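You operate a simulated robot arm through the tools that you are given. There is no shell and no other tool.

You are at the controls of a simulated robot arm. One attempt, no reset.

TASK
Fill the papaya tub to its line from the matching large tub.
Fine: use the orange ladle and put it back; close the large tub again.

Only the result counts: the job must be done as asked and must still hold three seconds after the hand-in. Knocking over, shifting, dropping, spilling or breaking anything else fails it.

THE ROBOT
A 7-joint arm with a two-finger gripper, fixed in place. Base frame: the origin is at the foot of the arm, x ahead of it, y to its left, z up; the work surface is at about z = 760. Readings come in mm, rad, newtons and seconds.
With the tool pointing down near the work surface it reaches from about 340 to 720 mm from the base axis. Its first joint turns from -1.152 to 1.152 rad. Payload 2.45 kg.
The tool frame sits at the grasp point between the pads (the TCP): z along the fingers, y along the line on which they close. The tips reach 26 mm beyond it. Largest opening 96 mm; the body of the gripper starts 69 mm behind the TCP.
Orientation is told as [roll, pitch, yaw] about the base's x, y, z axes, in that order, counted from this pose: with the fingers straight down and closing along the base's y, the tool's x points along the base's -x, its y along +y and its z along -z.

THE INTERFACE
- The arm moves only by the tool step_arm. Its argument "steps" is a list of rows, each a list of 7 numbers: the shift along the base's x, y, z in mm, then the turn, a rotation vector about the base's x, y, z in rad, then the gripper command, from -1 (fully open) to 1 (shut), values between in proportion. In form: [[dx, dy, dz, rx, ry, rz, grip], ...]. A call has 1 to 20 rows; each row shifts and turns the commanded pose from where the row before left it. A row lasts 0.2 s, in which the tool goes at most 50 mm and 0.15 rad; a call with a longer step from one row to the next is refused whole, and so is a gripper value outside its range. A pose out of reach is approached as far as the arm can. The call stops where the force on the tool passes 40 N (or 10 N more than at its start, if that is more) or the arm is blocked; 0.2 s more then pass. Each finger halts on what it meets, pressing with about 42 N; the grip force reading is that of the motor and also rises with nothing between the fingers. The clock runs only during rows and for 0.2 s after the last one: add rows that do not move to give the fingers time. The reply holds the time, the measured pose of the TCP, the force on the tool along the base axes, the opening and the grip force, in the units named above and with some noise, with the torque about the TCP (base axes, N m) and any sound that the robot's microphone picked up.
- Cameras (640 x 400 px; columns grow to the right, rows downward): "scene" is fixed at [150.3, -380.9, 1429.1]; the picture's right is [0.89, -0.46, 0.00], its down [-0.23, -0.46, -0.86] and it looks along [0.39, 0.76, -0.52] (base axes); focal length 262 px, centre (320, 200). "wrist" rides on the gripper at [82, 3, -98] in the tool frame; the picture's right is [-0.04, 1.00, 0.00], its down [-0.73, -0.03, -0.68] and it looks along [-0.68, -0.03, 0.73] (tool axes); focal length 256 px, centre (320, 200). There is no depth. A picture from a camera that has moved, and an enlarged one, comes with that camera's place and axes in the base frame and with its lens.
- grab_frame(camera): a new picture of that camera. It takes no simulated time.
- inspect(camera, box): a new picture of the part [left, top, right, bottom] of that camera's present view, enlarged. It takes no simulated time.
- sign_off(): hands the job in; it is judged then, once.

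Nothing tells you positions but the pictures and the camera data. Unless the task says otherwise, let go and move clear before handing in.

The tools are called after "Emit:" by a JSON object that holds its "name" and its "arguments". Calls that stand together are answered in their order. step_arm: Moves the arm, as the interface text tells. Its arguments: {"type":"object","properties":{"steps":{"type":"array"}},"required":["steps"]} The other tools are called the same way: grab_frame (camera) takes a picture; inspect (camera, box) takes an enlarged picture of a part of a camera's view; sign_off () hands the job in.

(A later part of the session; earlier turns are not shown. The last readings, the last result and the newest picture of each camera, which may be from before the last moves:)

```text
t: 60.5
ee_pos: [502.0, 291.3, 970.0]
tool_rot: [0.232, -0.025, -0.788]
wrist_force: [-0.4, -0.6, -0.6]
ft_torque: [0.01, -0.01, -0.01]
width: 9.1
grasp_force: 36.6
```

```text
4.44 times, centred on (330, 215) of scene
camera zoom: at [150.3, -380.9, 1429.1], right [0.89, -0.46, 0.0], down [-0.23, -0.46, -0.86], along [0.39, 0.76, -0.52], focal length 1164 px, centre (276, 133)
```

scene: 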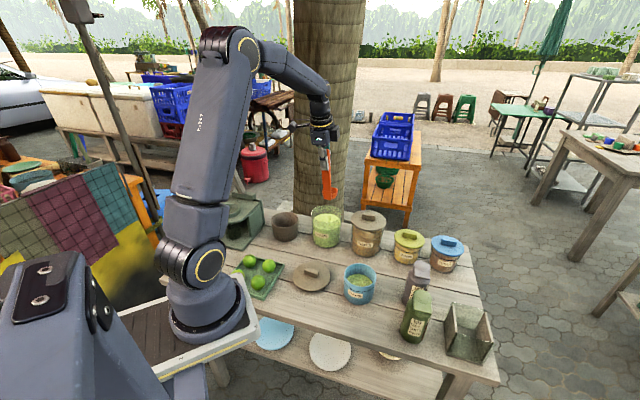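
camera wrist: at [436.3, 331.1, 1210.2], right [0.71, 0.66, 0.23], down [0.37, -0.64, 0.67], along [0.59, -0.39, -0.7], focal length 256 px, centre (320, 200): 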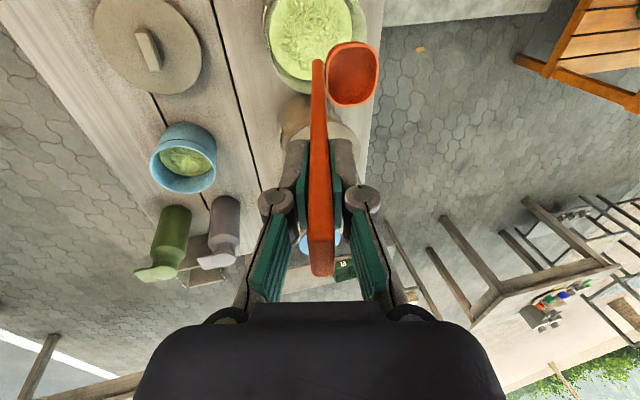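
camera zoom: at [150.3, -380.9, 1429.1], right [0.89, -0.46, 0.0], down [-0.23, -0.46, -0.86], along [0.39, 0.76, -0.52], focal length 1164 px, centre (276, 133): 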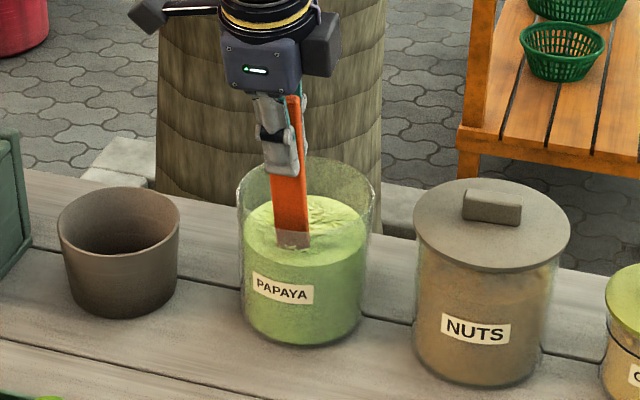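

The bowl is submerged. I'll lift slowly.

Emit:
{"name": "step_arm", "arguments": {"steps": [[0, 0, 0, 0, 0, 0, 1], [0, 0, 8, 0, 0, 0, 1], [0, 0, 10, 0, 0, 0, 1], [0, 0, 12, 0, 0, 0, 1], [0, 0, 15, 0, 0, 0, 1], [0, 0, 15, 0, 0, 0, 1], [0, 0, 15, 0, 0, 0, 1], [0, 0, 12, 0, 0, 0, 1], [0, 0, 0, 0, 0, 0, 1]]}}

Emit:
{"name": "inspect", "arguments": {"camera": "wrist", "box": [240, 0, 400, 120]}}

Emit:
{"name": "inspect", "arguments": {"camera": "scene", "box": [290, 170, 370, 260]}}

```text
t: 62.5
ee_pos: [502.2, 291.1, 1058.8]
tool_rot: [0.232, -0.026, -0.789]
wrist_force: [-0.1, -0.1, -1.3]
ft_torque: [-0.04, 0.02, -0.01]
width: 9.0
grasp_force: 36.0
```

```text
3.33 times, centred on (320, 60) of wrist
camera zoom: at [430.3, 337.4, 1153.5], right [0.71, 0.66, 0.23], down [0.37, -0.64, 0.67], along [0.59, -0.39, -0.7], focal length 853 px, centre (320, 667)
```

zoom: 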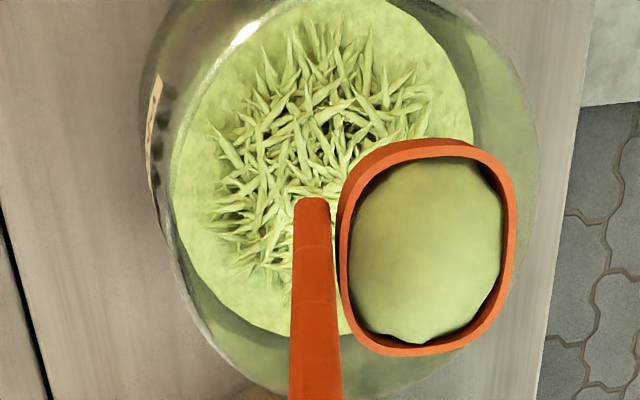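

```text
4.44 times, centred on (330, 215) of scene
camera zoom: at [150.3, -380.9, 1429.1], right [0.89, -0.46, 0.0], down [-0.23, -0.46, -0.86], along [0.39, 0.76, -0.52], focal length 1164 px, centre (276, 133)
```

zoom: 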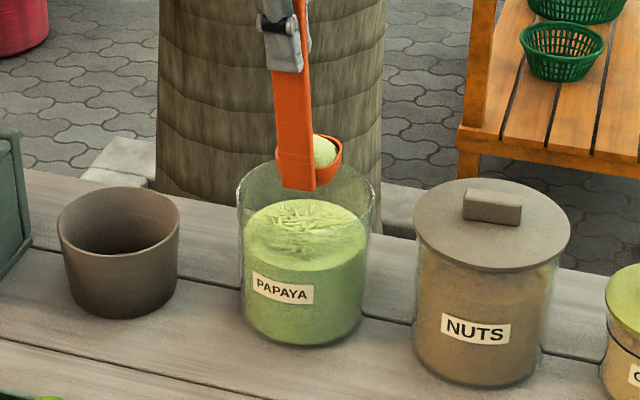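

The ladle carries a full mound of papaya. Keeping the bowl level, I'll raise it and carry it smoothly toward the small tub, turning so the bowl faces away from the robot's left side for pouring.

Emit:
{"name": "step_arm", "arguments": {"steps": [[0, 0, 12, 0, 0, 0, 1], [0, 0, 14, 0, 0, 0, 1], [0, 0, 9, 0, 0, 0, 1], [1, -10, 0, 0, 0, 0.05, 1], [2, -16, 0, 0, 0, 0.08, 1], [2.3, -20, 0, 0, 0, 0.085, 1], [2.4, -20, 0, 0, 0, 0.085, 1], [2.5, -20, 0, 0, 0, 0.085, 1], [2.5, -20, 0, 0, 0, 0.085, 1], [2.5, -20, 0, 0, 0, 0.085, 1], [2.5, -20, 0, 0, 0, 0.085, 1], [2.5, -20, 0, 0, 0, 0.085, 1], [2.5, -20, 0, 0, 0, 0.085, 1], [2.5, -20, 0, 0, 0, 0.085, 1], [2.5, -20, 0, 0, 0, 0.085, 1], [2.5, -20, 0, 0, 0, 0.085, 1], [2.5, -20, 0, 0, 0, 0.085, 1], [2.5, -20, 0, 0, 0, 0.085, 1], [2, -12, 0, 0, 0, 0.074, 1], [0, 0, 0, 0, 0, 0, 1]]}}

Emit:
{"name": "grab_frame", "arguments": {"camera": "scene"}}

Emit:
{"name": "grab_frame", "arguments": {"camera": "wrist"}}

```text
t: 66.7
ee_pos: [539.6, -6.5, 1092.3]
tool_rot: [0.232, -0.027, 0.523]
wrist_force: [0.0, -0.3, 0.4]
ft_torque: [-0.03, -0.01, -0.03]
width: 9.1
grasp_force: 36.3
```

```text
taken
```

scene: 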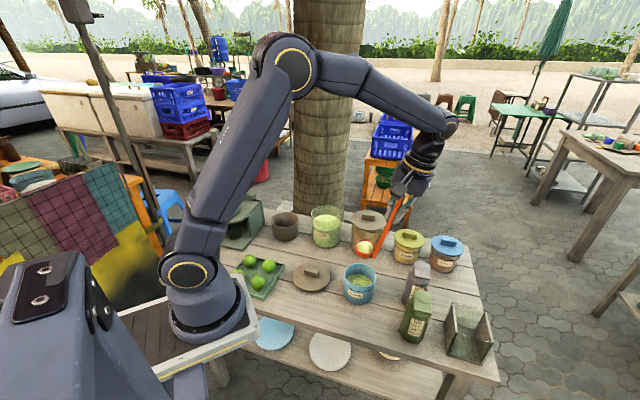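

```text
taken
camera wrist: at [476.8, -65.4, 1187.5], right [-0.46, 0.86, 0.23], down [0.71, 0.2, 0.67], along [0.53, 0.47, -0.7], focal length 256 px, centre (320, 200)
```

wrist: 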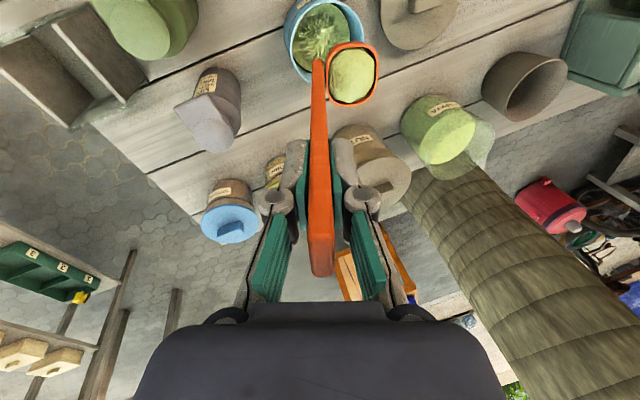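

Emit:
{"name": "inspect", "arguments": {"camera": "wrist", "box": [260, 0, 400, 120]}}

Emit:
{"name": "inspect", "arguments": {"camera": "scene", "box": [320, 210, 420, 310]}}

```text
3.33 times, centred on (330, 60) of wrist
camera zoom: at [476.8, -65.4, 1187.5], right [-0.46, 0.86, 0.23], down [0.71, 0.2, 0.67], along [0.53, 0.47, -0.7], focal length 853 px, centre (287, 667)
```

zoom: 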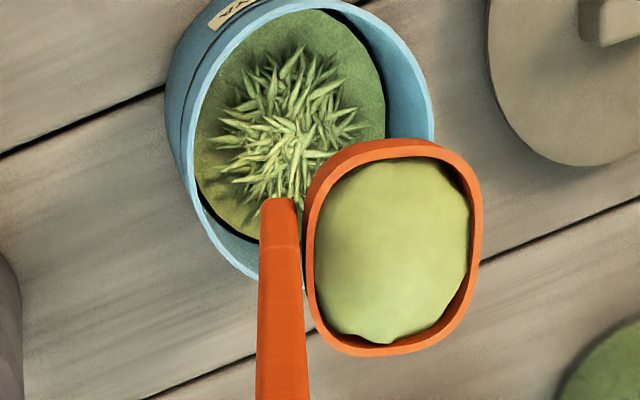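

```text
4.00 times, centred on (370, 260) of scene
camera zoom: at [150.3, -380.9, 1429.1], right [0.89, -0.46, 0.0], down [-0.23, -0.46, -0.86], along [0.39, 0.76, -0.52], focal length 1048 px, centre (120, -40)
```

zoom: 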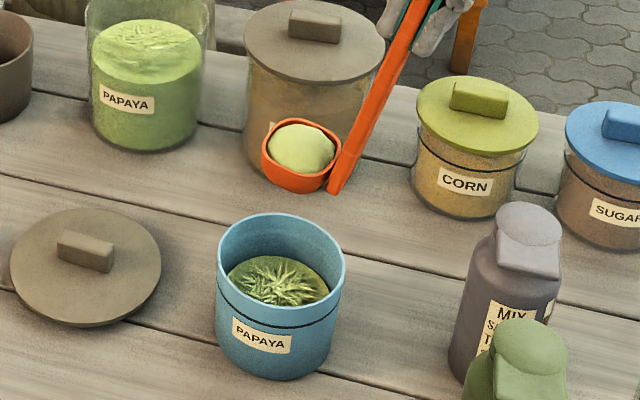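

The loaded bowl is tracking my predictions. The small tub's centre is about (504, 54). I'll lower so the bowl lip is just above the tub, then tilt in stages with the lip kept over the tub.

Emit:
{"name": "step_arm", "arguments": {"steps": [[1, -2, -15, 0, 0, 0, 1], [1, -2, -20, 0, 0, 0, 1], [0.8, -1.9, -20, 0, 0, 0, 1], [0, 0, -13, 0, 0, 0, 1], [0, 0, 0, 0, 0, 0, 1]]}}

Emit:
{"name": "inspect", "arguments": {"camera": "scene", "box": [320, 210, 420, 310]}}

Emit:
{"name": "inspect", "arguments": {"camera": "wrist", "box": [260, 0, 400, 120]}}

```text
t: 67.9
ee_pos: [543.3, -9.9, 1025.1]
tool_rot: [0.232, -0.028, 0.522]
wrist_force: [-0.9, -0.7, -1.3]
ft_torque: [-0.04, -0.03, 0.01]
width: 8.7
grasp_force: 36.2
```

```text
4.00 times, centred on (370, 260) of scene
camera zoom: at [150.3, -380.9, 1429.1], right [0.89, -0.46, 0.0], down [-0.23, -0.46, -0.86], along [0.39, 0.76, -0.52], focal length 1048 px, centre (120, -40)
```

zoom: 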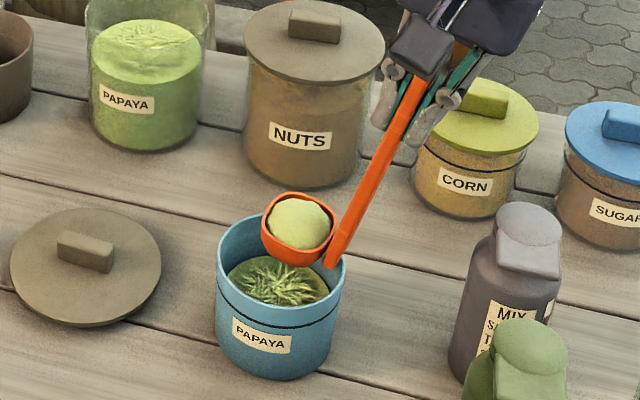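

```text
3.33 times, centred on (330, 60) of wrist
camera zoom: at [479.7, -69.0, 1119.5], right [-0.46, 0.86, 0.23], down [0.71, 0.2, 0.67], along [0.53, 0.47, -0.7], focal length 853 px, centre (287, 667)
```

zoom: 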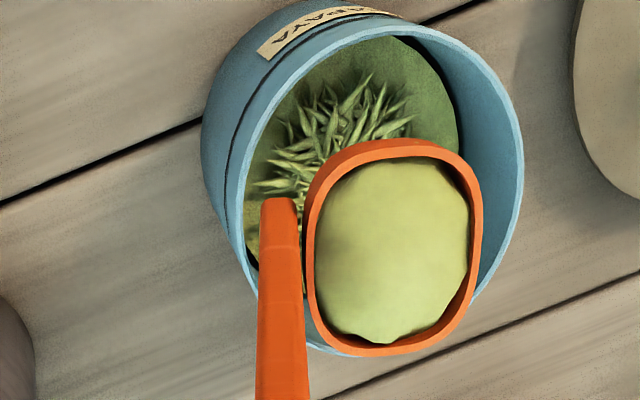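

The bowl is over the tub opening. I'll begin tilting, to about 45° first.

Emit:
{"name": "step_arm", "arguments": {"steps": [[-9.45, 16.4, 10.1, -0.1134, -0.0655, 0, 1], [-10.05, 17.4, 7.6, -0.1134, -0.0655, 0, 1], [-10.45, 18.1, 4.9, -0.1134, -0.0655, 0, 1], [-10.7, 18.5, 2.1, -0.1134, -0.0655, 0, 1], [-10.75, 18.6, -0.7, -0.1134, -0.0655, 0, 1], [-10.6, 18.4, -3.5, -0.1134, -0.0655, 0, 1], [0, 0, 0, 0, 0, 0, 1]]}}

Emit:
{"name": "inspect", "arguments": {"camera": "scene", "box": [320, 210, 420, 310]}}

Emit:
{"name": "inspect", "arguments": {"camera": "wrist", "box": [240, 0, 420, 140]}}

```text
t: 69.5
ee_pos: [477.9, 96.5, 1044.8]
tool_rot: [-0.556, -0.019, 0.542]
wrist_force: [-0.8, 0.4, -0.7]
ft_torque: [0.04, -0.03, -0.01]
width: 8.9
grasp_force: 36.7
```

```text
4.00 times, centred on (370, 260) of scene
camera zoom: at [150.3, -380.8, 1429.1], right [0.89, -0.46, 0.0], down [-0.23, -0.46, -0.86], along [0.39, 0.76, -0.52], focal length 1048 px, centre (120, -40)
```

zoom: 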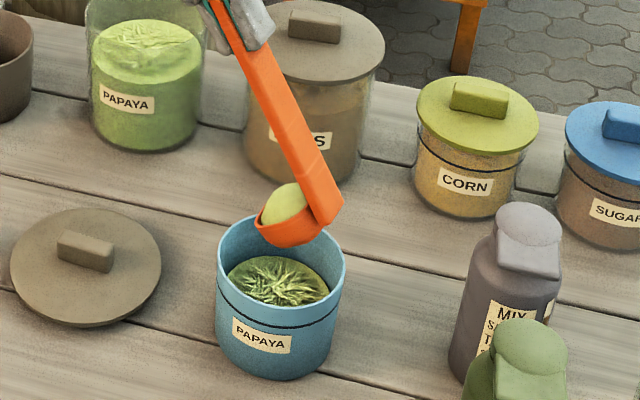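

```text
2.86 times, centred on (330, 70) of wrist
camera zoom: at [378.3, 99.9, 1126.8], right [-0.39, 0.75, -0.53], down [0.45, 0.66, 0.61], along [0.8, 0.01, -0.6], focal length 731 px, centre (291, 571)
```

zoom: 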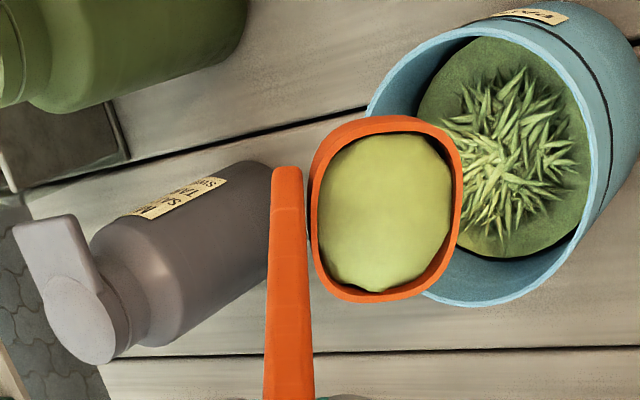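

The papaya is still in the bowl at 45°. I'll continue to about 75°.

Emit:
{"name": "step_arm", "arguments": {"steps": [[-10.25, 17.75, -6.2, -0.1134, -0.0655, 0, 1], [-9.8, 17, -8.9, -0.1134, -0.0655, 0, 1], [0, 0, 0, 0, 0, 0, 1], [0, 0, 0, 0, 0, 0, 1]]}}

Emit:
{"name": "inspect", "arguments": {"camera": "scene", "box": [320, 210, 420, 310]}}

Emit:
{"name": "step_arm", "arguments": {"steps": [[-9.1, 15.8, -11.4, -0.1134, -0.0655, 0, 1], [-8.3, 14.4, -13.6, -0.1134, -0.0655, 0, 1], [0, 0, 0, 0, 0, 0, 1], [0, 0, 0, 0, 0, 0, 1]]}}

Emit:
{"name": "inspect", "arguments": {"camera": "scene", "box": [320, 210, 420, 310]}}

```text
t: 70.5
ee_pos: [459.3, 130.7, 1031.9]
tool_rot: [-0.815, -0.016, 0.547]
wrist_force: [0.1, -0.6, -1.2]
ft_torque: [0.05, 0.02, -0.02]
width: 9.0
grasp_force: 36.6
```

```text
4.00 times, centred on (370, 260) of scene
camera zoom: at [150.3, -380.8, 1429.1], right [0.89, -0.46, 0.0], down [-0.23, -0.46, -0.86], along [0.39, 0.76, -0.52], focal length 1048 px, centre (120, -40)
```

zoom: 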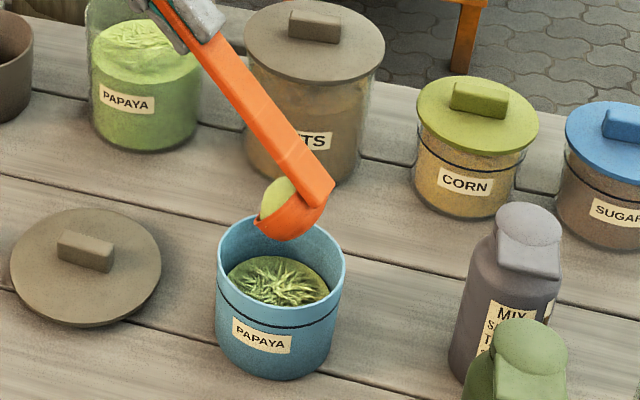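

```text
t: 71.5
ee_pos: [442.9, 158.7, 1004.2]
tool_rot: [-1.078, -0.01, 0.549]
wrist_force: [-0.8, -0.5, 0.0]
ft_torque: [0.06, 0.02, 0.04]
width: 9.0
grasp_force: 36.5
```

```text
4.00 times, centred on (370, 260) of scene
camera zoom: at [150.3, -380.8, 1429.1], right [0.89, -0.46, 0.0], down [-0.23, -0.46, -0.86], along [0.39, 0.76, -0.52], focal length 1048 px, centre (120, -40)
```

zoom: 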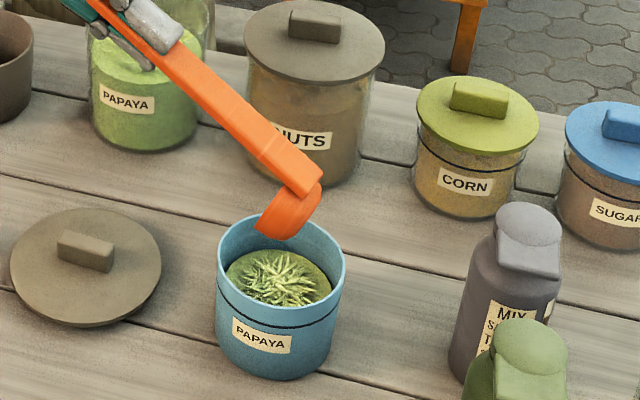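

The bowl now appears empty and the tub's level has risen. I'll check closely for remaining content and any spill.

Emit:
{"name": "inspect", "arguments": {"camera": "wrist", "box": [240, 0, 480, 150]}}

Emit:
{"name": "inspect", "arguments": {"camera": "scene", "box": [330, 255, 390, 310]}}

```text
2.67 times, centred on (360, 75) of wrist
camera zoom: at [327.2, 191.6, 1047.5], right [-0.21, 0.43, -0.88], down [0.32, 0.88, 0.35], along [0.93, -0.21, -0.32], focal length 683 px, centre (213, 533)
```

zoom: 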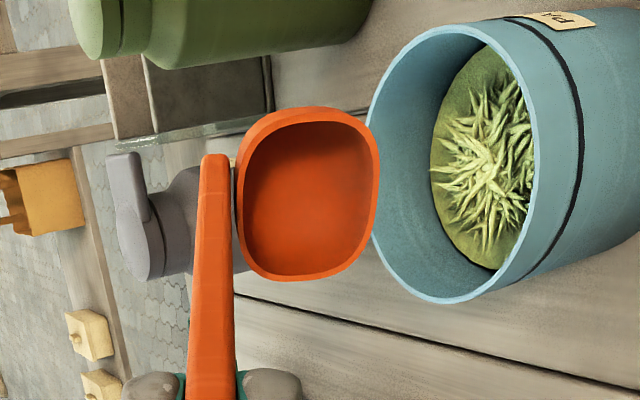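

```text
7.27 times, centred on (360, 282) of scene
camera zoom: at [150.3, -380.8, 1429.1], right [0.89, -0.46, 0.0], down [-0.23, -0.46, -0.86], along [0.39, 0.76, -0.52], focal length 1905 px, centre (29, -400)
```

zoom: 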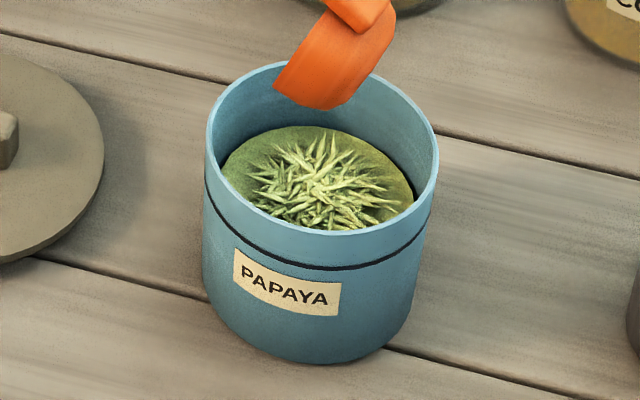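

The scoop emptied cleanly into the tub with no spill visible. I'll measure the level against the line at higher zoom.

Emit:
{"name": "inspect", "arguments": {"camera": "scene", "box": [342, 258, 378, 294]}}

Emit:
{"name": "grab_frame", "arguments": {"camera": "scene"}}

```text
11.11 times, centred on (360, 276) of scene
camera zoom: at [150.3, -380.8, 1429.1], right [0.89, -0.46, 0.0], down [-0.23, -0.46, -0.86], along [0.39, 0.76, -0.52], focal length 2910 px, centre (-124, -644)
```

zoom: 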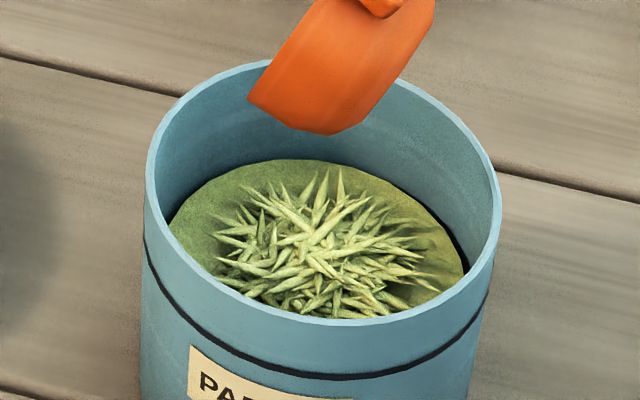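

```text
taken
```

scene: 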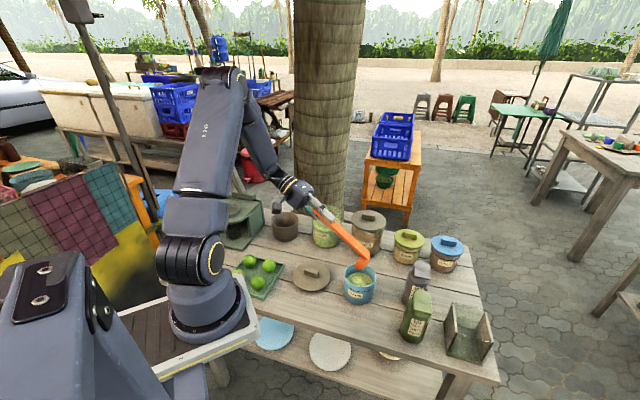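

Level now about 9 mm below the line, and this scoop added about 5 mm. I'll return to level and go back to the large tub for a second scoop.

Emit:
{"name": "step_arm", "arguments": {"steps": [[8.3, -14.4, 13.6, 0.1134, 0.0655, 0, 1], [9.1, -15.8, 11.4, 0.1134, 0.0655, 0, 1], [9.8, -17, 8.9, 0.1134, 0.0655, 0, 1], [10.25, -17.75, 6.2, 0.1134, 0.0655, 0, 1], [10.6, -18.4, 3.5, 0.1134, 0.0655, 0, 1], [10.75, -18.6, 0.7, 0.1134, 0.0655, 0, 1], [10.7, -18.5, -2.1, 0.1134, 0.0655, 0, 1], [10.45, -18.1, -4.9, 0.1134, 0.0655, 0, 1], [10.05, -17.4, -7.6, 0.1134, 0.0655, 0, 1], [9.45, -16.4, -10.1, 0.1134, 0.0655, 0, 1], [0, 0, 20, 0, 0, 0, 1], [0, 0, 24, 0, 0, 0, 1], [0, 0, 24, 0, 0, 0, 1], [0, 0, 0, 0, 0, 0, 1]]}}

Emit:
{"name": "inspect", "arguments": {"camera": "scene", "box": [320, 210, 420, 310]}}

Emit:
{"name": "inspect", "arguments": {"camera": "wrist", "box": [260, 0, 400, 120]}}

```text
t: 74.5
ee_pos: [544.5, -13.2, 1092.2]
tool_rot: [0.233, -0.029, 0.521]
wrist_force: [0.2, 0.5, -0.8]
ft_torque: [0.01, 0.01, 0.0]
width: 9.1
grasp_force: 36.5
```

```text
4.00 times, centred on (370, 260) of scene
camera zoom: at [150.3, -380.9, 1429.1], right [0.89, -0.46, 0.0], down [-0.23, -0.46, -0.86], along [0.39, 0.76, -0.52], focal length 1048 px, centre (120, -40)
```

zoom: 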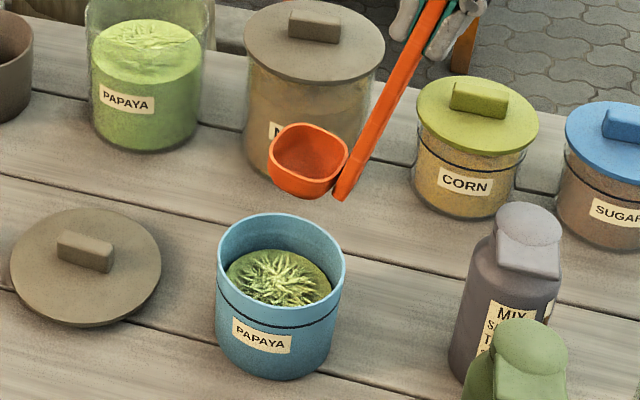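

```text
3.33 times, centred on (330, 60) of wrist
camera zoom: at [480.8, -72.0, 1187.4], right [-0.46, 0.86, 0.23], down [0.71, 0.2, 0.67], along [0.53, 0.47, -0.7], focal length 853 px, centre (287, 667)
```

zoom: 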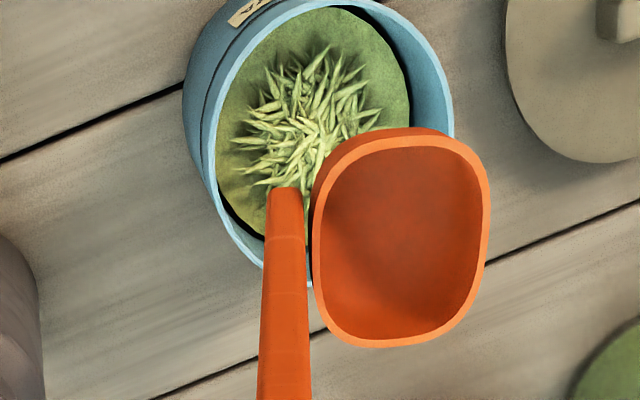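

The bowl is empty and the ladle has shifted only about 2 mm in the grip. Back to the large tub for the second scoop.

Emit:
{"name": "step_arm", "arguments": {"steps": [[-2, 15.2, 0, 0, 0, -0.07, 1], [-4, 30.4, 0, 0, 0, -0.131, 1], [-4, 30.4, 0, 0, 0, -0.131, 1], [-4, 30.4, 0, 0, 0, -0.131, 1], [-4, 30.4, 0, 0, 0, -0.131, 1], [-4, 30.4, 0, 0, 0, -0.131, 1], [-4, 30.4, 0, 0, 0, -0.131, 1], [-4, 30.4, 0, 0, 0, -0.131, 1], [-4, 30.4, 0, 0, 0, -0.131, 1], [-4, 30.4, 0, 0, 0, -0.131, 1], [-2, 15.1, 0, 0, 0, -0.06, 1], [0, 0, -15, 0, 0, 0, 1], [0, 0, -20, 0, 0, 0, 1], [0, 0, 0, 0, 0, 0, 1]]}}

Emit:
{"name": "inspect", "arguments": {"camera": "wrist", "box": [240, 0, 400, 120]}}

Emit:
{"name": "inspect", "arguments": {"camera": "scene", "box": [290, 170, 370, 260]}}

```text
t: 77.5
ee_pos: [502.0, 291.9, 1058.3]
tool_rot: [0.233, -0.028, -0.789]
wrist_force: [-0.1, -0.1, -0.1]
ft_torque: [0.0, 0.01, -0.02]
width: 9.0
grasp_force: 36.6
```

```text
3.33 times, centred on (320, 60) of wrist
camera zoom: at [429.7, 336.9, 1152.3], right [0.71, 0.66, 0.23], down [0.37, -0.64, 0.67], along [0.59, -0.39, -0.7], focal length 853 px, centre (320, 667)
```

zoom: 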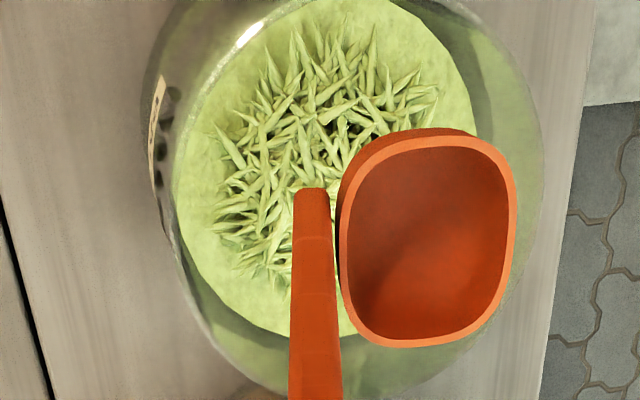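

```text
4.44 times, centred on (330, 215) of scene
camera zoom: at [150.3, -380.8, 1429.1], right [0.89, -0.46, 0.0], down [-0.23, -0.46, -0.86], along [0.39, 0.76, -0.52], focal length 1164 px, centre (276, 133)
```

zoom: 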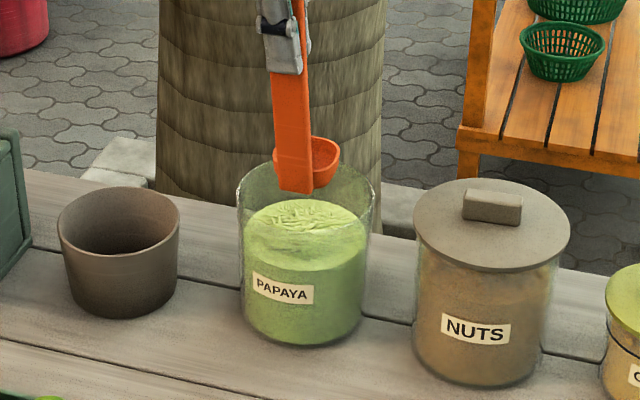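

Aligned. I'll lower for the second scoop, then lift.

Emit:
{"name": "step_arm", "arguments": {"steps": [[0, 0, -15, 0, 0, 0, 1], [0, 0, -15, 0, 0, 0, 1], [0, 0, -12, 0, 0, 0, 1], [0, 0, -10, 0, 0, 0, 1], [0, 0, -10, 0, 0, 0, 1], [0, 0, -10, 0, 0, 0, 1], [0, 0, -10, 0, 0, 0, 1], [0, 0, -10, 0, 0, 0, 1], [0, 0, 0, 0, 0, 0, 1]]}}

Emit:
{"name": "inspect", "arguments": {"camera": "wrist", "box": [240, 0, 400, 120]}}

Emit:
{"name": "step_arm", "arguments": {"steps": [[0, 0, 0, 0, 0, 0, 1], [0, 0, 8, 0, 0, 0, 1], [0, 0, 10, 0, 0, 0, 1], [0, 0, 12, 0, 0, 0, 1], [0, 0, 15, 0, 0, 0, 1], [0, 0, 15, 0, 0, 0, 1], [0, 0, 15, 0, 0, 0, 1], [0, 0, 17, 0, 0, 0, 1], [0, 0, 0, 0, 0, 0, 1]]}}

Emit:
{"name": "grab_frame", "arguments": {"camera": "wrist"}}

Emit:
{"name": "inspect", "arguments": {"camera": "wrist", "box": [240, 0, 400, 120]}}

Emit:
{"name": "inspect", "arguments": {"camera": "scene", "box": [290, 170, 370, 260]}}

```text
t: 79.5
ee_pos: [503.4, 291.9, 967.2]
tool_rot: [0.233, -0.028, -0.787]
wrist_force: [0.1, 0.0, -1.0]
ft_torque: [-0.03, 0.02, -0.01]
width: 8.9
grasp_force: 36.4
```

```text
3.33 times, centred on (320, 60) of wrist
camera zoom: at [430.3, 337.9, 1061.5], right [0.71, 0.66, 0.23], down [0.37, -0.64, 0.67], along [0.59, -0.39, -0.7], focal length 853 px, centre (320, 667)
```

zoom: 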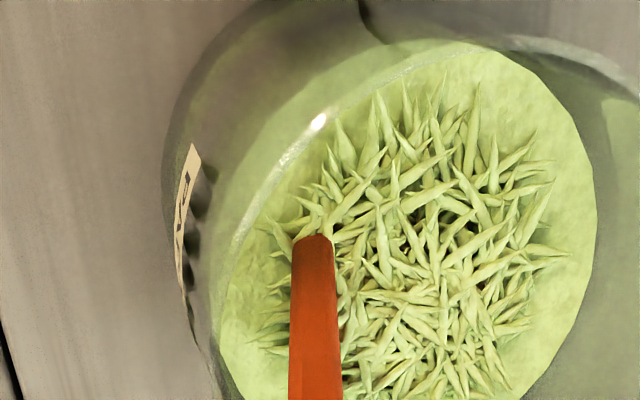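

```text
t: 81.5
ee_pos: [501.5, 289.5, 1060.4]
tool_rot: [0.232, -0.029, -0.787]
wrist_force: [0.7, 0.0, 0.3]
ft_torque: [-0.03, 0.03, 0.03]
width: 9.1
grasp_force: 36.9
```

```text
taken
camera wrist: at [428.6, 335.5, 1155.0], right [0.71, 0.66, 0.23], down [0.37, -0.64, 0.67], along [0.59, -0.39, -0.7], focal length 256 px, centre (320, 200)
```

wrist: 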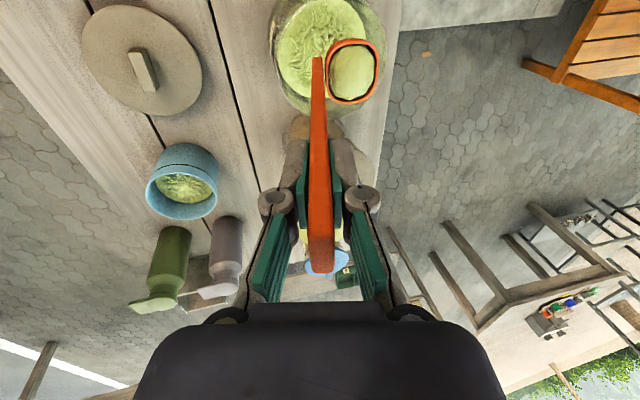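

```text
3.33 times, centred on (320, 60) of wrist
camera zoom: at [428.6, 335.5, 1155.0], right [0.71, 0.66, 0.23], down [0.37, -0.64, 0.67], along [0.59, -0.39, -0.7], focal length 853 px, centre (320, 667)
```

zoom: 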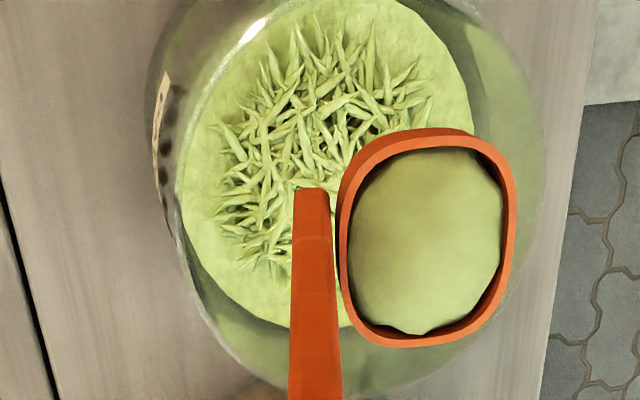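

```text
4.44 times, centred on (330, 215) of scene
camera zoom: at [150.3, -380.9, 1429.1], right [0.89, -0.46, 0.0], down [-0.23, -0.46, -0.86], along [0.39, 0.76, -0.52], focal length 1164 px, centre (276, 133)
```

zoom: 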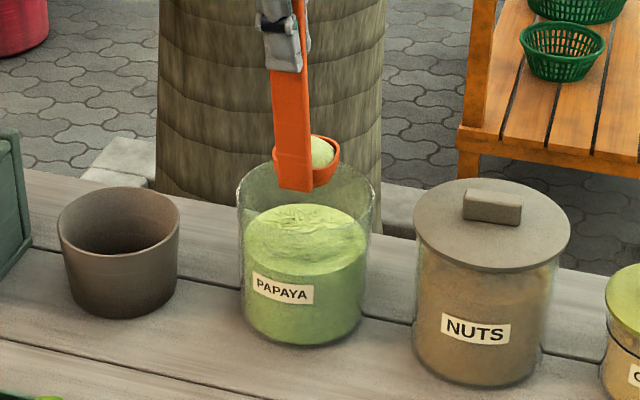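

Second load secured. I'll carry it over exactly as before.

Emit:
{"name": "step_arm", "arguments": {"steps": [[0, 0, 12, 0, 0, 0, 1], [0, 0, 14, 0, 0, 0, 1], [0, 0, 9, 0, 0, 0, 1], [1, -10, 0, 0, 0, 0.05, 1], [2, -16, 0, 0, 0, 0.08, 1], [2.3, -20, 0, 0, 0, 0.085, 1], [2.4, -20, 0, 0, 0, 0.085, 1], [2.5, -20, 0, 0, 0, 0.085, 1], [2.5, -20, 0, 0, 0, 0.085, 1], [2.5, -20, 0, 0, 0, 0.085, 1], [2.5, -20, 0, 0, 0, 0.085, 1], [2.5, -20, 0, 0, 0, 0.085, 1], [2.5, -20, 0, 0, 0, 0.085, 1], [2.5, -20, 0, 0, 0, 0.085, 1], [2.5, -20, 0, 0, 0, 0.085, 1], [2.5, -20, 0, 0, 0, 0.085, 1], [2.5, -20, 0, 0, 0, 0.085, 1], [2.5, -20, 0, 0, 0, 0.085, 1], [2, -12, 0, 0, 0, 0.074, 1], [0, 0, 0, 0, 0, 0, 1]]}}

Emit:
{"name": "step_arm", "arguments": {"steps": [[1, -2, -15, 0, 0, 0, 1], [1, -2, -20, 0, 0, 0, 1], [0.8, -1.9, -20, 0, 0, 0, 1], [0, 0, -13, 0, 0, 0, 1], [0, 0, 0, 0, 0, 0, 1]]}}

Emit:
{"name": "inspect", "arguments": {"camera": "scene", "box": [320, 210, 420, 310]}}

Emit:
{"name": "inspect", "arguments": {"camera": "wrist", "box": [260, 0, 400, 120]}}

```text
t: 85.7
ee_pos: [541.3, -5.0, 1095.5]
tool_rot: [0.233, -0.028, 0.522]
wrist_force: [0.2, 0.4, -0.4]
ft_torque: [-0.02, -0.03, 0.0]
width: 9.2
grasp_force: 36.0
```

```text
t: 86.9
ee_pos: [545.1, -11.2, 1026.0]
tool_rot: [0.232, -0.029, 0.522]
wrist_force: [-1.0, 0.8, -0.8]
ft_torque: [-0.04, -0.03, -0.01]
width: 8.8
grasp_force: 36.6
```

```text
4.00 times, centred on (370, 260) of scene
camera zoom: at [150.3, -380.9, 1429.1], right [0.89, -0.46, 0.0], down [-0.23, -0.46, -0.86], along [0.39, 0.76, -0.52], focal length 1048 px, centre (120, -40)
```

zoom: 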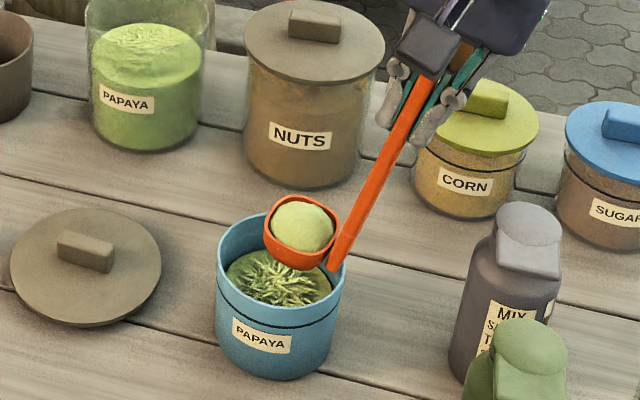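

```text
3.33 times, centred on (330, 60) of wrist
camera zoom: at [481.9, -70.9, 1120.1], right [-0.45, 0.86, 0.23], down [0.71, 0.2, 0.67], along [0.53, 0.47, -0.7], focal length 853 px, centre (287, 667)
```

zoom: 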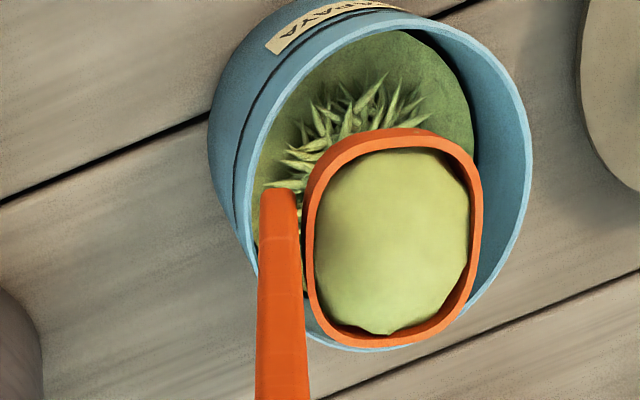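

In position. I'll tilt to 60°, then step by step to see whether the pour is gradual.

Emit:
{"name": "step_arm", "arguments": {"steps": [[-9.45, 16.4, 10.1, -0.1134, -0.0655, 0, 1], [-10.05, 17.4, 7.6, -0.1134, -0.0655, 0, 1], [-10.45, 18.1, 4.9, -0.1134, -0.0655, 0, 1], [-10.7, 18.5, 2.1, -0.1134, -0.0655, 0, 1], [-10.75, 18.6, -0.7, -0.1134, -0.0655, 0, 1], [-10.6, 18.4, -3.5, -0.1134, -0.0655, 0, 1], [-10.25, 17.75, -6.2, -0.1134, -0.0655, 0, 1], [-9.8, 17, -8.9, -0.1134, -0.0655, 0, 1], [-4.6, 8, -5.4, -0.057, -0.033, 0, 1]]}}

Emit:
{"name": "inspect", "arguments": {"camera": "scene", "box": [330, 255, 390, 310]}}

Emit:
{"name": "inspect", "arguments": {"camera": "wrist", "box": [240, 0, 480, 150]}}

```text
t: 88.9
ee_pos: [455.5, 138.8, 1024.3]
tool_rot: [-0.884, -0.014, 0.545]
wrist_force: [0.0, 0.5, -0.5]
ft_torque: [0.05, 0.03, -0.01]
width: 9.2
grasp_force: 36.3
```

```text
7.27 times, centred on (360, 282) of scene
camera zoom: at [150.3, -380.8, 1429.1], right [0.89, -0.46, 0.0], down [-0.23, -0.46, -0.86], along [0.39, 0.76, -0.52], focal length 1905 px, centre (29, -400)
```

zoom: 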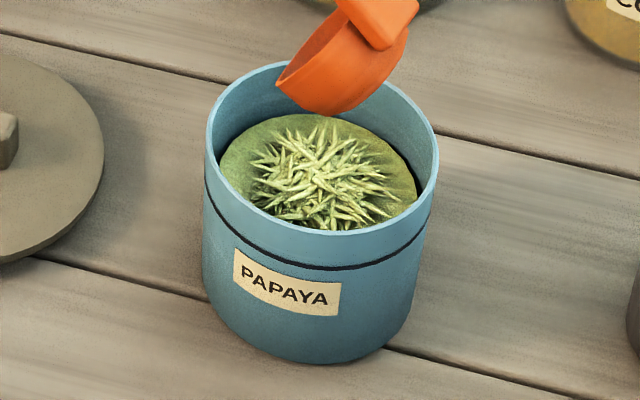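

```text
2.67 times, centred on (360, 75) of wrist
camera zoom: at [345.3, 162.6, 1084.2], right [-0.29, 0.57, -0.77], down [0.36, 0.81, 0.46], along [0.89, -0.14, -0.43], focal length 683 px, centre (213, 533)
```

zoom: 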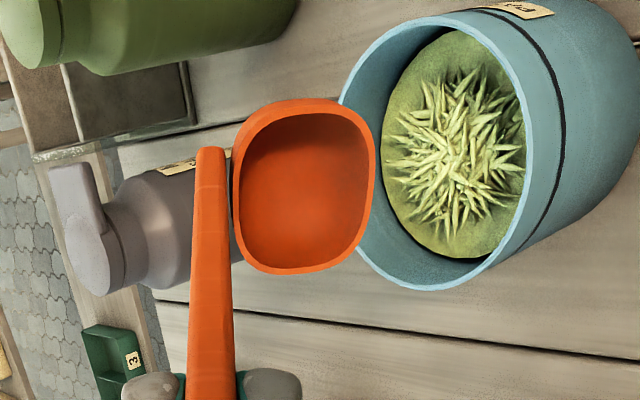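

Poured fully. I'll measure the level.

Emit:
{"name": "inspect", "arguments": {"camera": "scene", "box": [342, 258, 378, 294]}}

```text
11.11 times, centred on (360, 276) of scene
camera zoom: at [150.3, -380.8, 1429.1], right [0.89, -0.46, 0.0], down [-0.23, -0.46, -0.86], along [0.39, 0.76, -0.52], focal length 2910 px, centre (-124, -644)
```

zoom: 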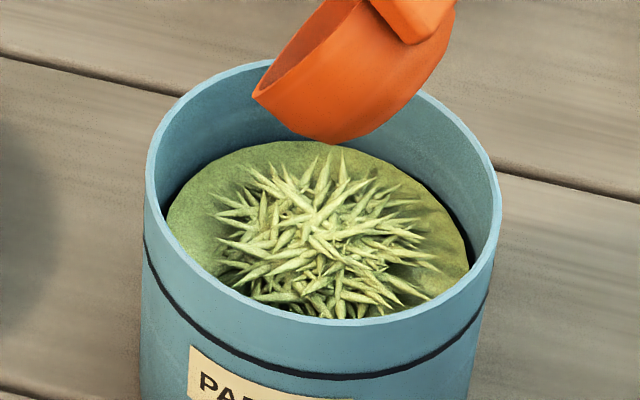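

The level is now about 815 against the line at about 824, and each scoop adds 7–8 mm. One more full scoop should reach the line, so I'm going back for a third.

Emit:
{"name": "step_arm", "arguments": {"steps": [[4.6, -8, 5.4, 0.057, 0.033, 0, 1], [9.8, -17, 8.9, 0.1134, 0.0655, 0, 1], [10.25, -17.75, 6.2, 0.1134, 0.0655, 0, 1], [10.6, -18.4, 3.5, 0.1134, 0.0655, 0, 1], [10.75, -18.6, 0.7, 0.1134, 0.0655, 0, 1], [10.7, -18.5, -2.1, 0.1134, 0.0655, 0, 1], [10.45, -18.1, -4.9, 0.1134, 0.0655, 0, 1], [10.05, -17.4, -7.6, 0.1134, 0.0655, 0, 1], [9.45, -16.4, -10.1, 0.1134, 0.0655, 0, 1], [0, 0, 20, 0, 0, 0, 1], [0, 0, 24, 0, 0, 0, 1], [0, 0, 24, 0, 0, 0, 1], [0, 0, 0, 0, 0, 0, 1]]}}

Emit:
{"name": "inspect", "arguments": {"camera": "scene", "box": [342, 258, 378, 294]}}

Emit:
{"name": "inspect", "arguments": {"camera": "wrist", "box": [260, 0, 400, 120]}}

Emit:
{"name": "inspect", "arguments": {"camera": "scene", "box": [320, 210, 420, 310]}}

```text
t: 91.7
ee_pos: [542.0, -9.7, 1094.9]
tool_rot: [0.232, -0.027, 0.522]
wrist_force: [0.1, 0.5, -0.3]
ft_torque: [-0.01, -0.03, 0.02]
width: 8.8
grasp_force: 36.5
```

```text
11.11 times, centred on (360, 276) of scene
camera zoom: at [150.3, -380.9, 1429.1], right [0.89, -0.46, 0.0], down [-0.23, -0.46, -0.86], along [0.39, 0.76, -0.52], focal length 2910 px, centre (-124, -644)
```

zoom: 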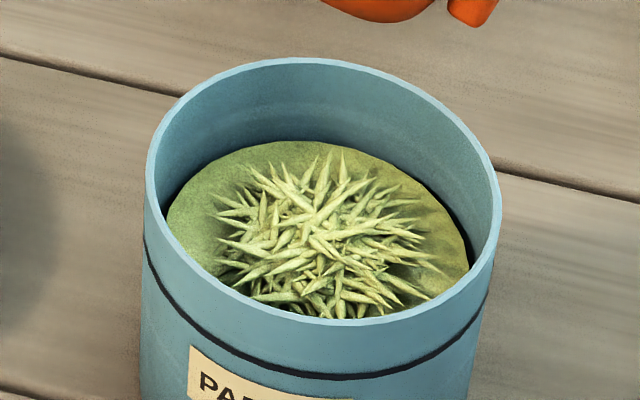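

```text
3.33 times, centred on (330, 60) of wrist
camera zoom: at [478.3, -69.9, 1189.2], right [-0.45, 0.86, 0.23], down [0.71, 0.2, 0.67], along [0.53, 0.47, -0.7], focal length 853 px, centre (287, 667)
```

zoom: 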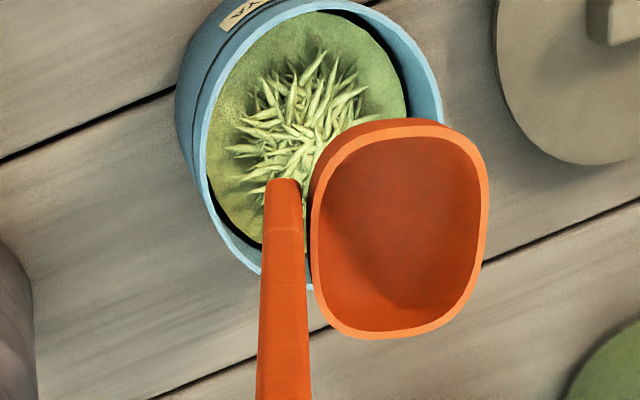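

```text
4.00 times, centred on (370, 260) of scene
camera zoom: at [150.3, -380.9, 1429.1], right [0.89, -0.46, 0.0], down [-0.23, -0.46, -0.86], along [0.39, 0.76, -0.52], focal length 1048 px, centre (120, -40)
```

zoom: 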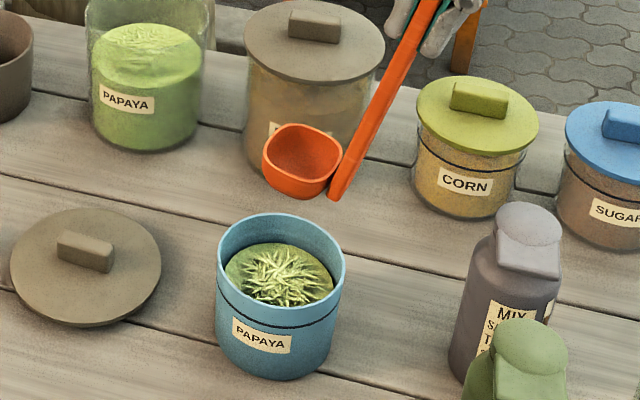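

The level is stable, and the ladle has drifted about 2 mm per cycle in the grip. I'll move more gently and compensate slightly on the third scoop.

Emit:
{"name": "step_arm", "arguments": {"steps": [[-1.3, 10, 0, 0, 0, -0.045, 1], [-2.3, 18, 0, 0, 0, -0.08, 1], [-2.8, 22, 0, 0, 0, -0.095, 1], [-2.8, 22, 0, 0, 0, -0.095, 1], [-2.8, 22, 0, 0, 0, -0.095, 1], [-2.8, 22, 0, 0, 0, -0.095, 1], [-2.8, 22, 0, 0, 0, -0.095, 1], [-2.8, 22, 0, 0, 0, -0.095, 1], [-2.8, 22, 0, 0, 0, -0.095, 1], [-2.8, 22, 0, 0, 0, -0.095, 1], [-2.8, 22, 0, 0, 0, -0.095, 1], [-2.8, 22, 0, 0, 0, -0.095, 1], [-2.8, 22, 0, 0, 0, -0.095, 1], [-2.6, 18, 0, 0, 0, -0.08, 1], [-1, 13.9, 0, 0, 0, -0.059, 1], [0, 0, -15, 0, 0, 0, 1], [0, 0, -20, 0, 0, 0, 1], [0, 0, 0, 0, 0, 0, 1]]}}

Emit:
{"name": "inspect", "arguments": {"camera": "wrist", "box": [240, 0, 400, 120]}}

Emit:
{"name": "inspect", "arguments": {"camera": "scene", "box": [290, 170, 370, 260]}}

```text
t: 95.5
ee_pos: [505.4, 290.3, 1058.2]
tool_rot: [0.232, -0.025, -0.789]
wrist_force: [0.2, -0.4, -0.1]
ft_torque: [-0.01, 0.0, 0.02]
width: 9.3
grasp_force: 36.6
```

```text
3.33 times, centred on (320, 60) of wrist
camera zoom: at [432.8, 335.3, 1152.5], right [0.71, 0.66, 0.23], down [0.37, -0.64, 0.67], along [0.59, -0.39, -0.7], focal length 853 px, centre (320, 667)
```

zoom: 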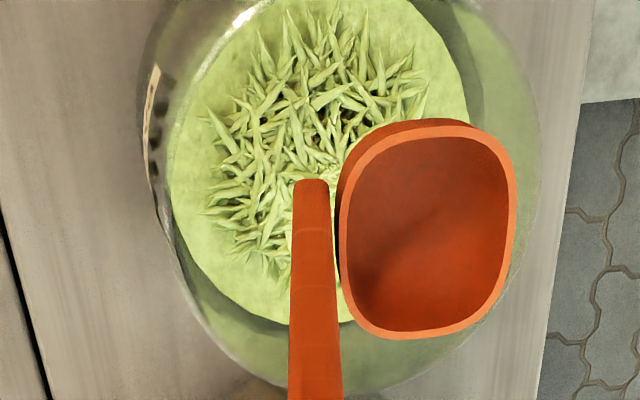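

```text
4.44 times, centred on (330, 215) of scene
camera zoom: at [150.3, -380.8, 1429.1], right [0.89, -0.46, 0.0], down [-0.23, -0.46, -0.86], along [0.39, 0.76, -0.52], focal length 1164 px, centre (276, 133)
```

zoom: 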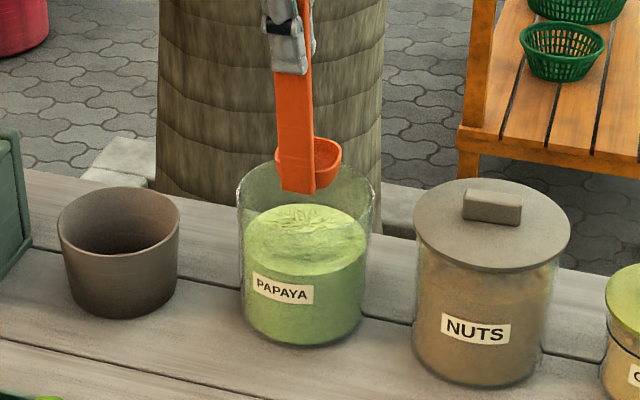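

Aligned. Third scoop: lower, then lift.

Emit:
{"name": "step_arm", "arguments": {"steps": [[0, 0, -15, 0, 0, 0, 1], [0, 0, -15, 0, 0, 0, 1], [0, 0, -12, 0, 0, 0, 1], [0, 0, -12, 0, 0, 0, 1], [0, 0, -12, 0, 0, 0, 1], [0, 0, -10, 0, 0, 0, 1], [0, 0, -10, 0, 0, 0, 1], [0, 0, -10, 0, 0, 0, 1], [0, 0, 0, 0, 0, 0, 1]]}}

Emit:
{"name": "inspect", "arguments": {"camera": "wrist", "box": [240, 0, 400, 120]}}

Emit:
{"name": "step_arm", "arguments": {"steps": [[0, 0, 0, 0, 0, 0, 1], [0, 0, 8, 0, 0, 0, 1], [0, 0, 10, 0, 0, 0, 1], [0, 0, 12, 0, 0, 0, 1], [0, 0, 15, 0, 0, 0, 1], [0, 0, 15, 0, 0, 0, 1], [0, 0, 15, 0, 0, 0, 1], [0, 0, 21, 0, 0, 0, 1], [0, 0, 0, 0, 0, 0, 1]]}}

Emit:
{"name": "inspect", "arguments": {"camera": "wrist", "box": [240, 0, 400, 120]}}

Emit:
{"name": "inspect", "arguments": {"camera": "scene", "box": [290, 170, 370, 260]}}

```text
t: 97.5
ee_pos: [504.1, 289.9, 964.2]
tool_rot: [0.235, -0.026, -0.787]
wrist_force: [0.2, 0.7, 0.6]
ft_torque: [-0.02, 0.02, -0.03]
width: 9.1
grasp_force: 37.0
```

```text
3.33 times, centred on (320, 60) of wrist
camera zoom: at [431.8, 334.8, 1057.3], right [0.71, 0.66, 0.23], down [0.37, -0.64, 0.67], along [0.59, -0.39, -0.7], focal length 853 px, centre (320, 667)
```

zoom: 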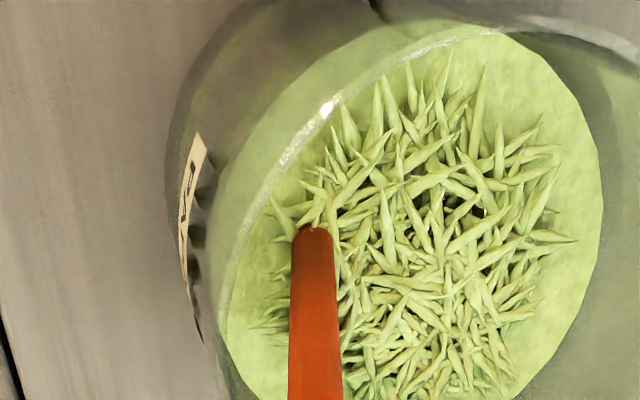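

```text
t: 99.5
ee_pos: [505.1, 289.6, 1058.5]
tool_rot: [0.233, -0.027, -0.786]
wrist_force: [-0.3, -0.4, -0.7]
ft_torque: [-0.01, -0.02, 0.02]
width: 9.1
grasp_force: 37.0
```

```text
3.33 times, centred on (320, 60) of wrist
camera zoom: at [431.2, 335.2, 1152.9], right [0.71, 0.66, 0.23], down [0.37, -0.64, 0.67], along [0.59, -0.39, -0.7], focal length 853 px, centre (320, 667)
```

zoom: 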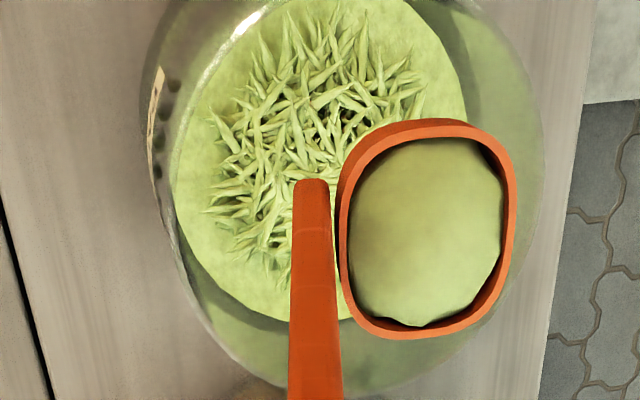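

```text
4.44 times, centred on (330, 215) of scene
camera zoom: at [150.3, -380.9, 1429.1], right [0.89, -0.46, 0.0], down [-0.23, -0.46, -0.86], along [0.39, 0.76, -0.52], focal length 1164 px, centre (276, 133)
```

zoom: 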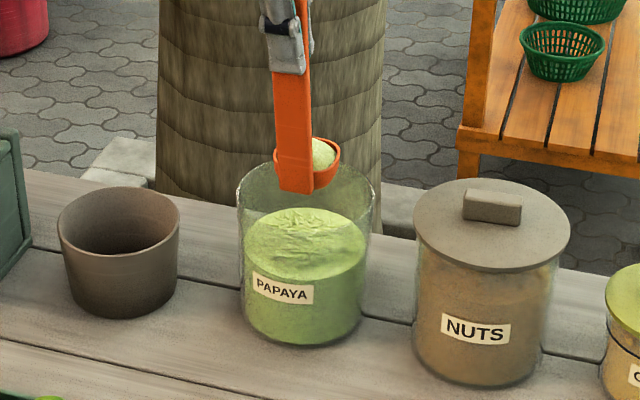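

Third load secured. I'll carry it over to the small tub.

Emit:
{"name": "step_arm", "arguments": {"steps": [[0, 0, 12, 0, 0, 0, 1], [0, 0, 14, 0, 0, 0, 1], [0, 0, 9, 0, 0, 0, 1], [1, -10, 0, 0, 0, 0.05, 1], [2, -16, 0, 0, 0, 0.08, 1], [2.3, -20, 0, 0, 0, 0.085, 1], [2.4, -20, 0, 0, 0, 0.085, 1], [2.5, -20, 0, 0, 0, 0.085, 1], [2.5, -20, 0, 0, 0, 0.085, 1], [2.5, -20, 0, 0, 0, 0.085, 1], [2.5, -20, 0, 0, 0, 0.085, 1], [2.5, -20, 0, 0, 0, 0.085, 1], [2.5, -20, 0, 0, 0, 0.085, 1], [2.5, -20, 0, 0, 0, 0.085, 1], [2.5, -20, 0, 0, 0, 0.085, 1], [2.5, -20, 0, 0, 0, 0.085, 1], [2.5, -20, 0, 0, 0, 0.085, 1], [2.5, -20, 0, 0, 0, 0.085, 1], [2, -12, 0, 0, 0, 0.074, 1], [0, 0, 0, 0, 0, 0, 1]]}}

Emit:
{"name": "step_arm", "arguments": {"steps": [[2, -0.5, -15, 0, 0, 0, 1], [1.8, -0.5, -20, 0, 0, 0, 1], [1, -0.4, -20, 0, 0, 0, 1], [0, 0, -13, 0, 0, 0, 1], [0, 0, 0, 0, 0, 0, 1]]}}

Emit:
{"name": "inspect", "arguments": {"camera": "scene", "box": [320, 210, 420, 310]}}

Emit:
{"name": "inspect", "arguments": {"camera": "wrist", "box": [260, 0, 400, 120]}}

```text
t: 103.7
ee_pos: [541.9, -8.7, 1096.1]
tool_rot: [0.232, -0.026, 0.523]
wrist_force: [0.4, 0.1, 0.4]
ft_torque: [-0.04, -0.02, 0.01]
width: 8.9
grasp_force: 36.6
```

```text
t: 104.9
ee_pos: [547.0, -9.0, 1028.0]
tool_rot: [0.233, -0.028, 0.521]
wrist_force: [0.1, 0.1, -0.3]
ft_torque: [0.02, 0.0, -0.01]
width: 8.8
grasp_force: 37.0
```

```text
4.00 times, centred on (370, 260) of scene
camera zoom: at [150.3, -380.9, 1429.1], right [0.89, -0.46, 0.0], down [-0.23, -0.46, -0.86], along [0.39, 0.76, -0.52], focal length 1048 px, centre (120, -40)
```

zoom: 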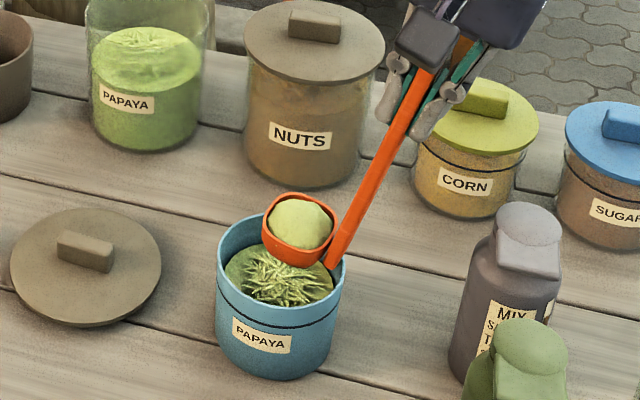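

```text
3.33 times, centred on (330, 60) of wrist
camera zoom: at [483.5, -68.0, 1122.1], right [-0.46, 0.86, 0.23], down [0.71, 0.2, 0.67], along [0.53, 0.47, -0.7], focal length 853 px, centre (287, 667)
```

zoom: 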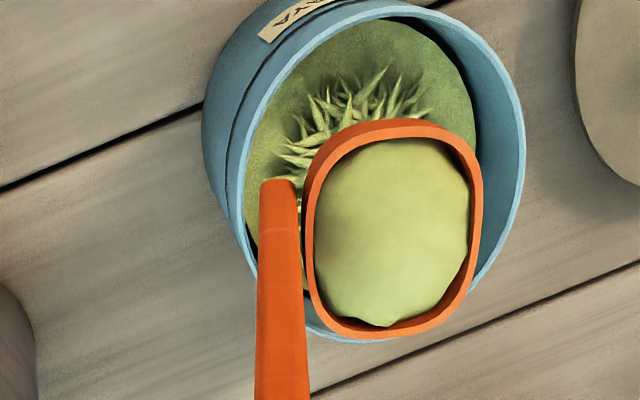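

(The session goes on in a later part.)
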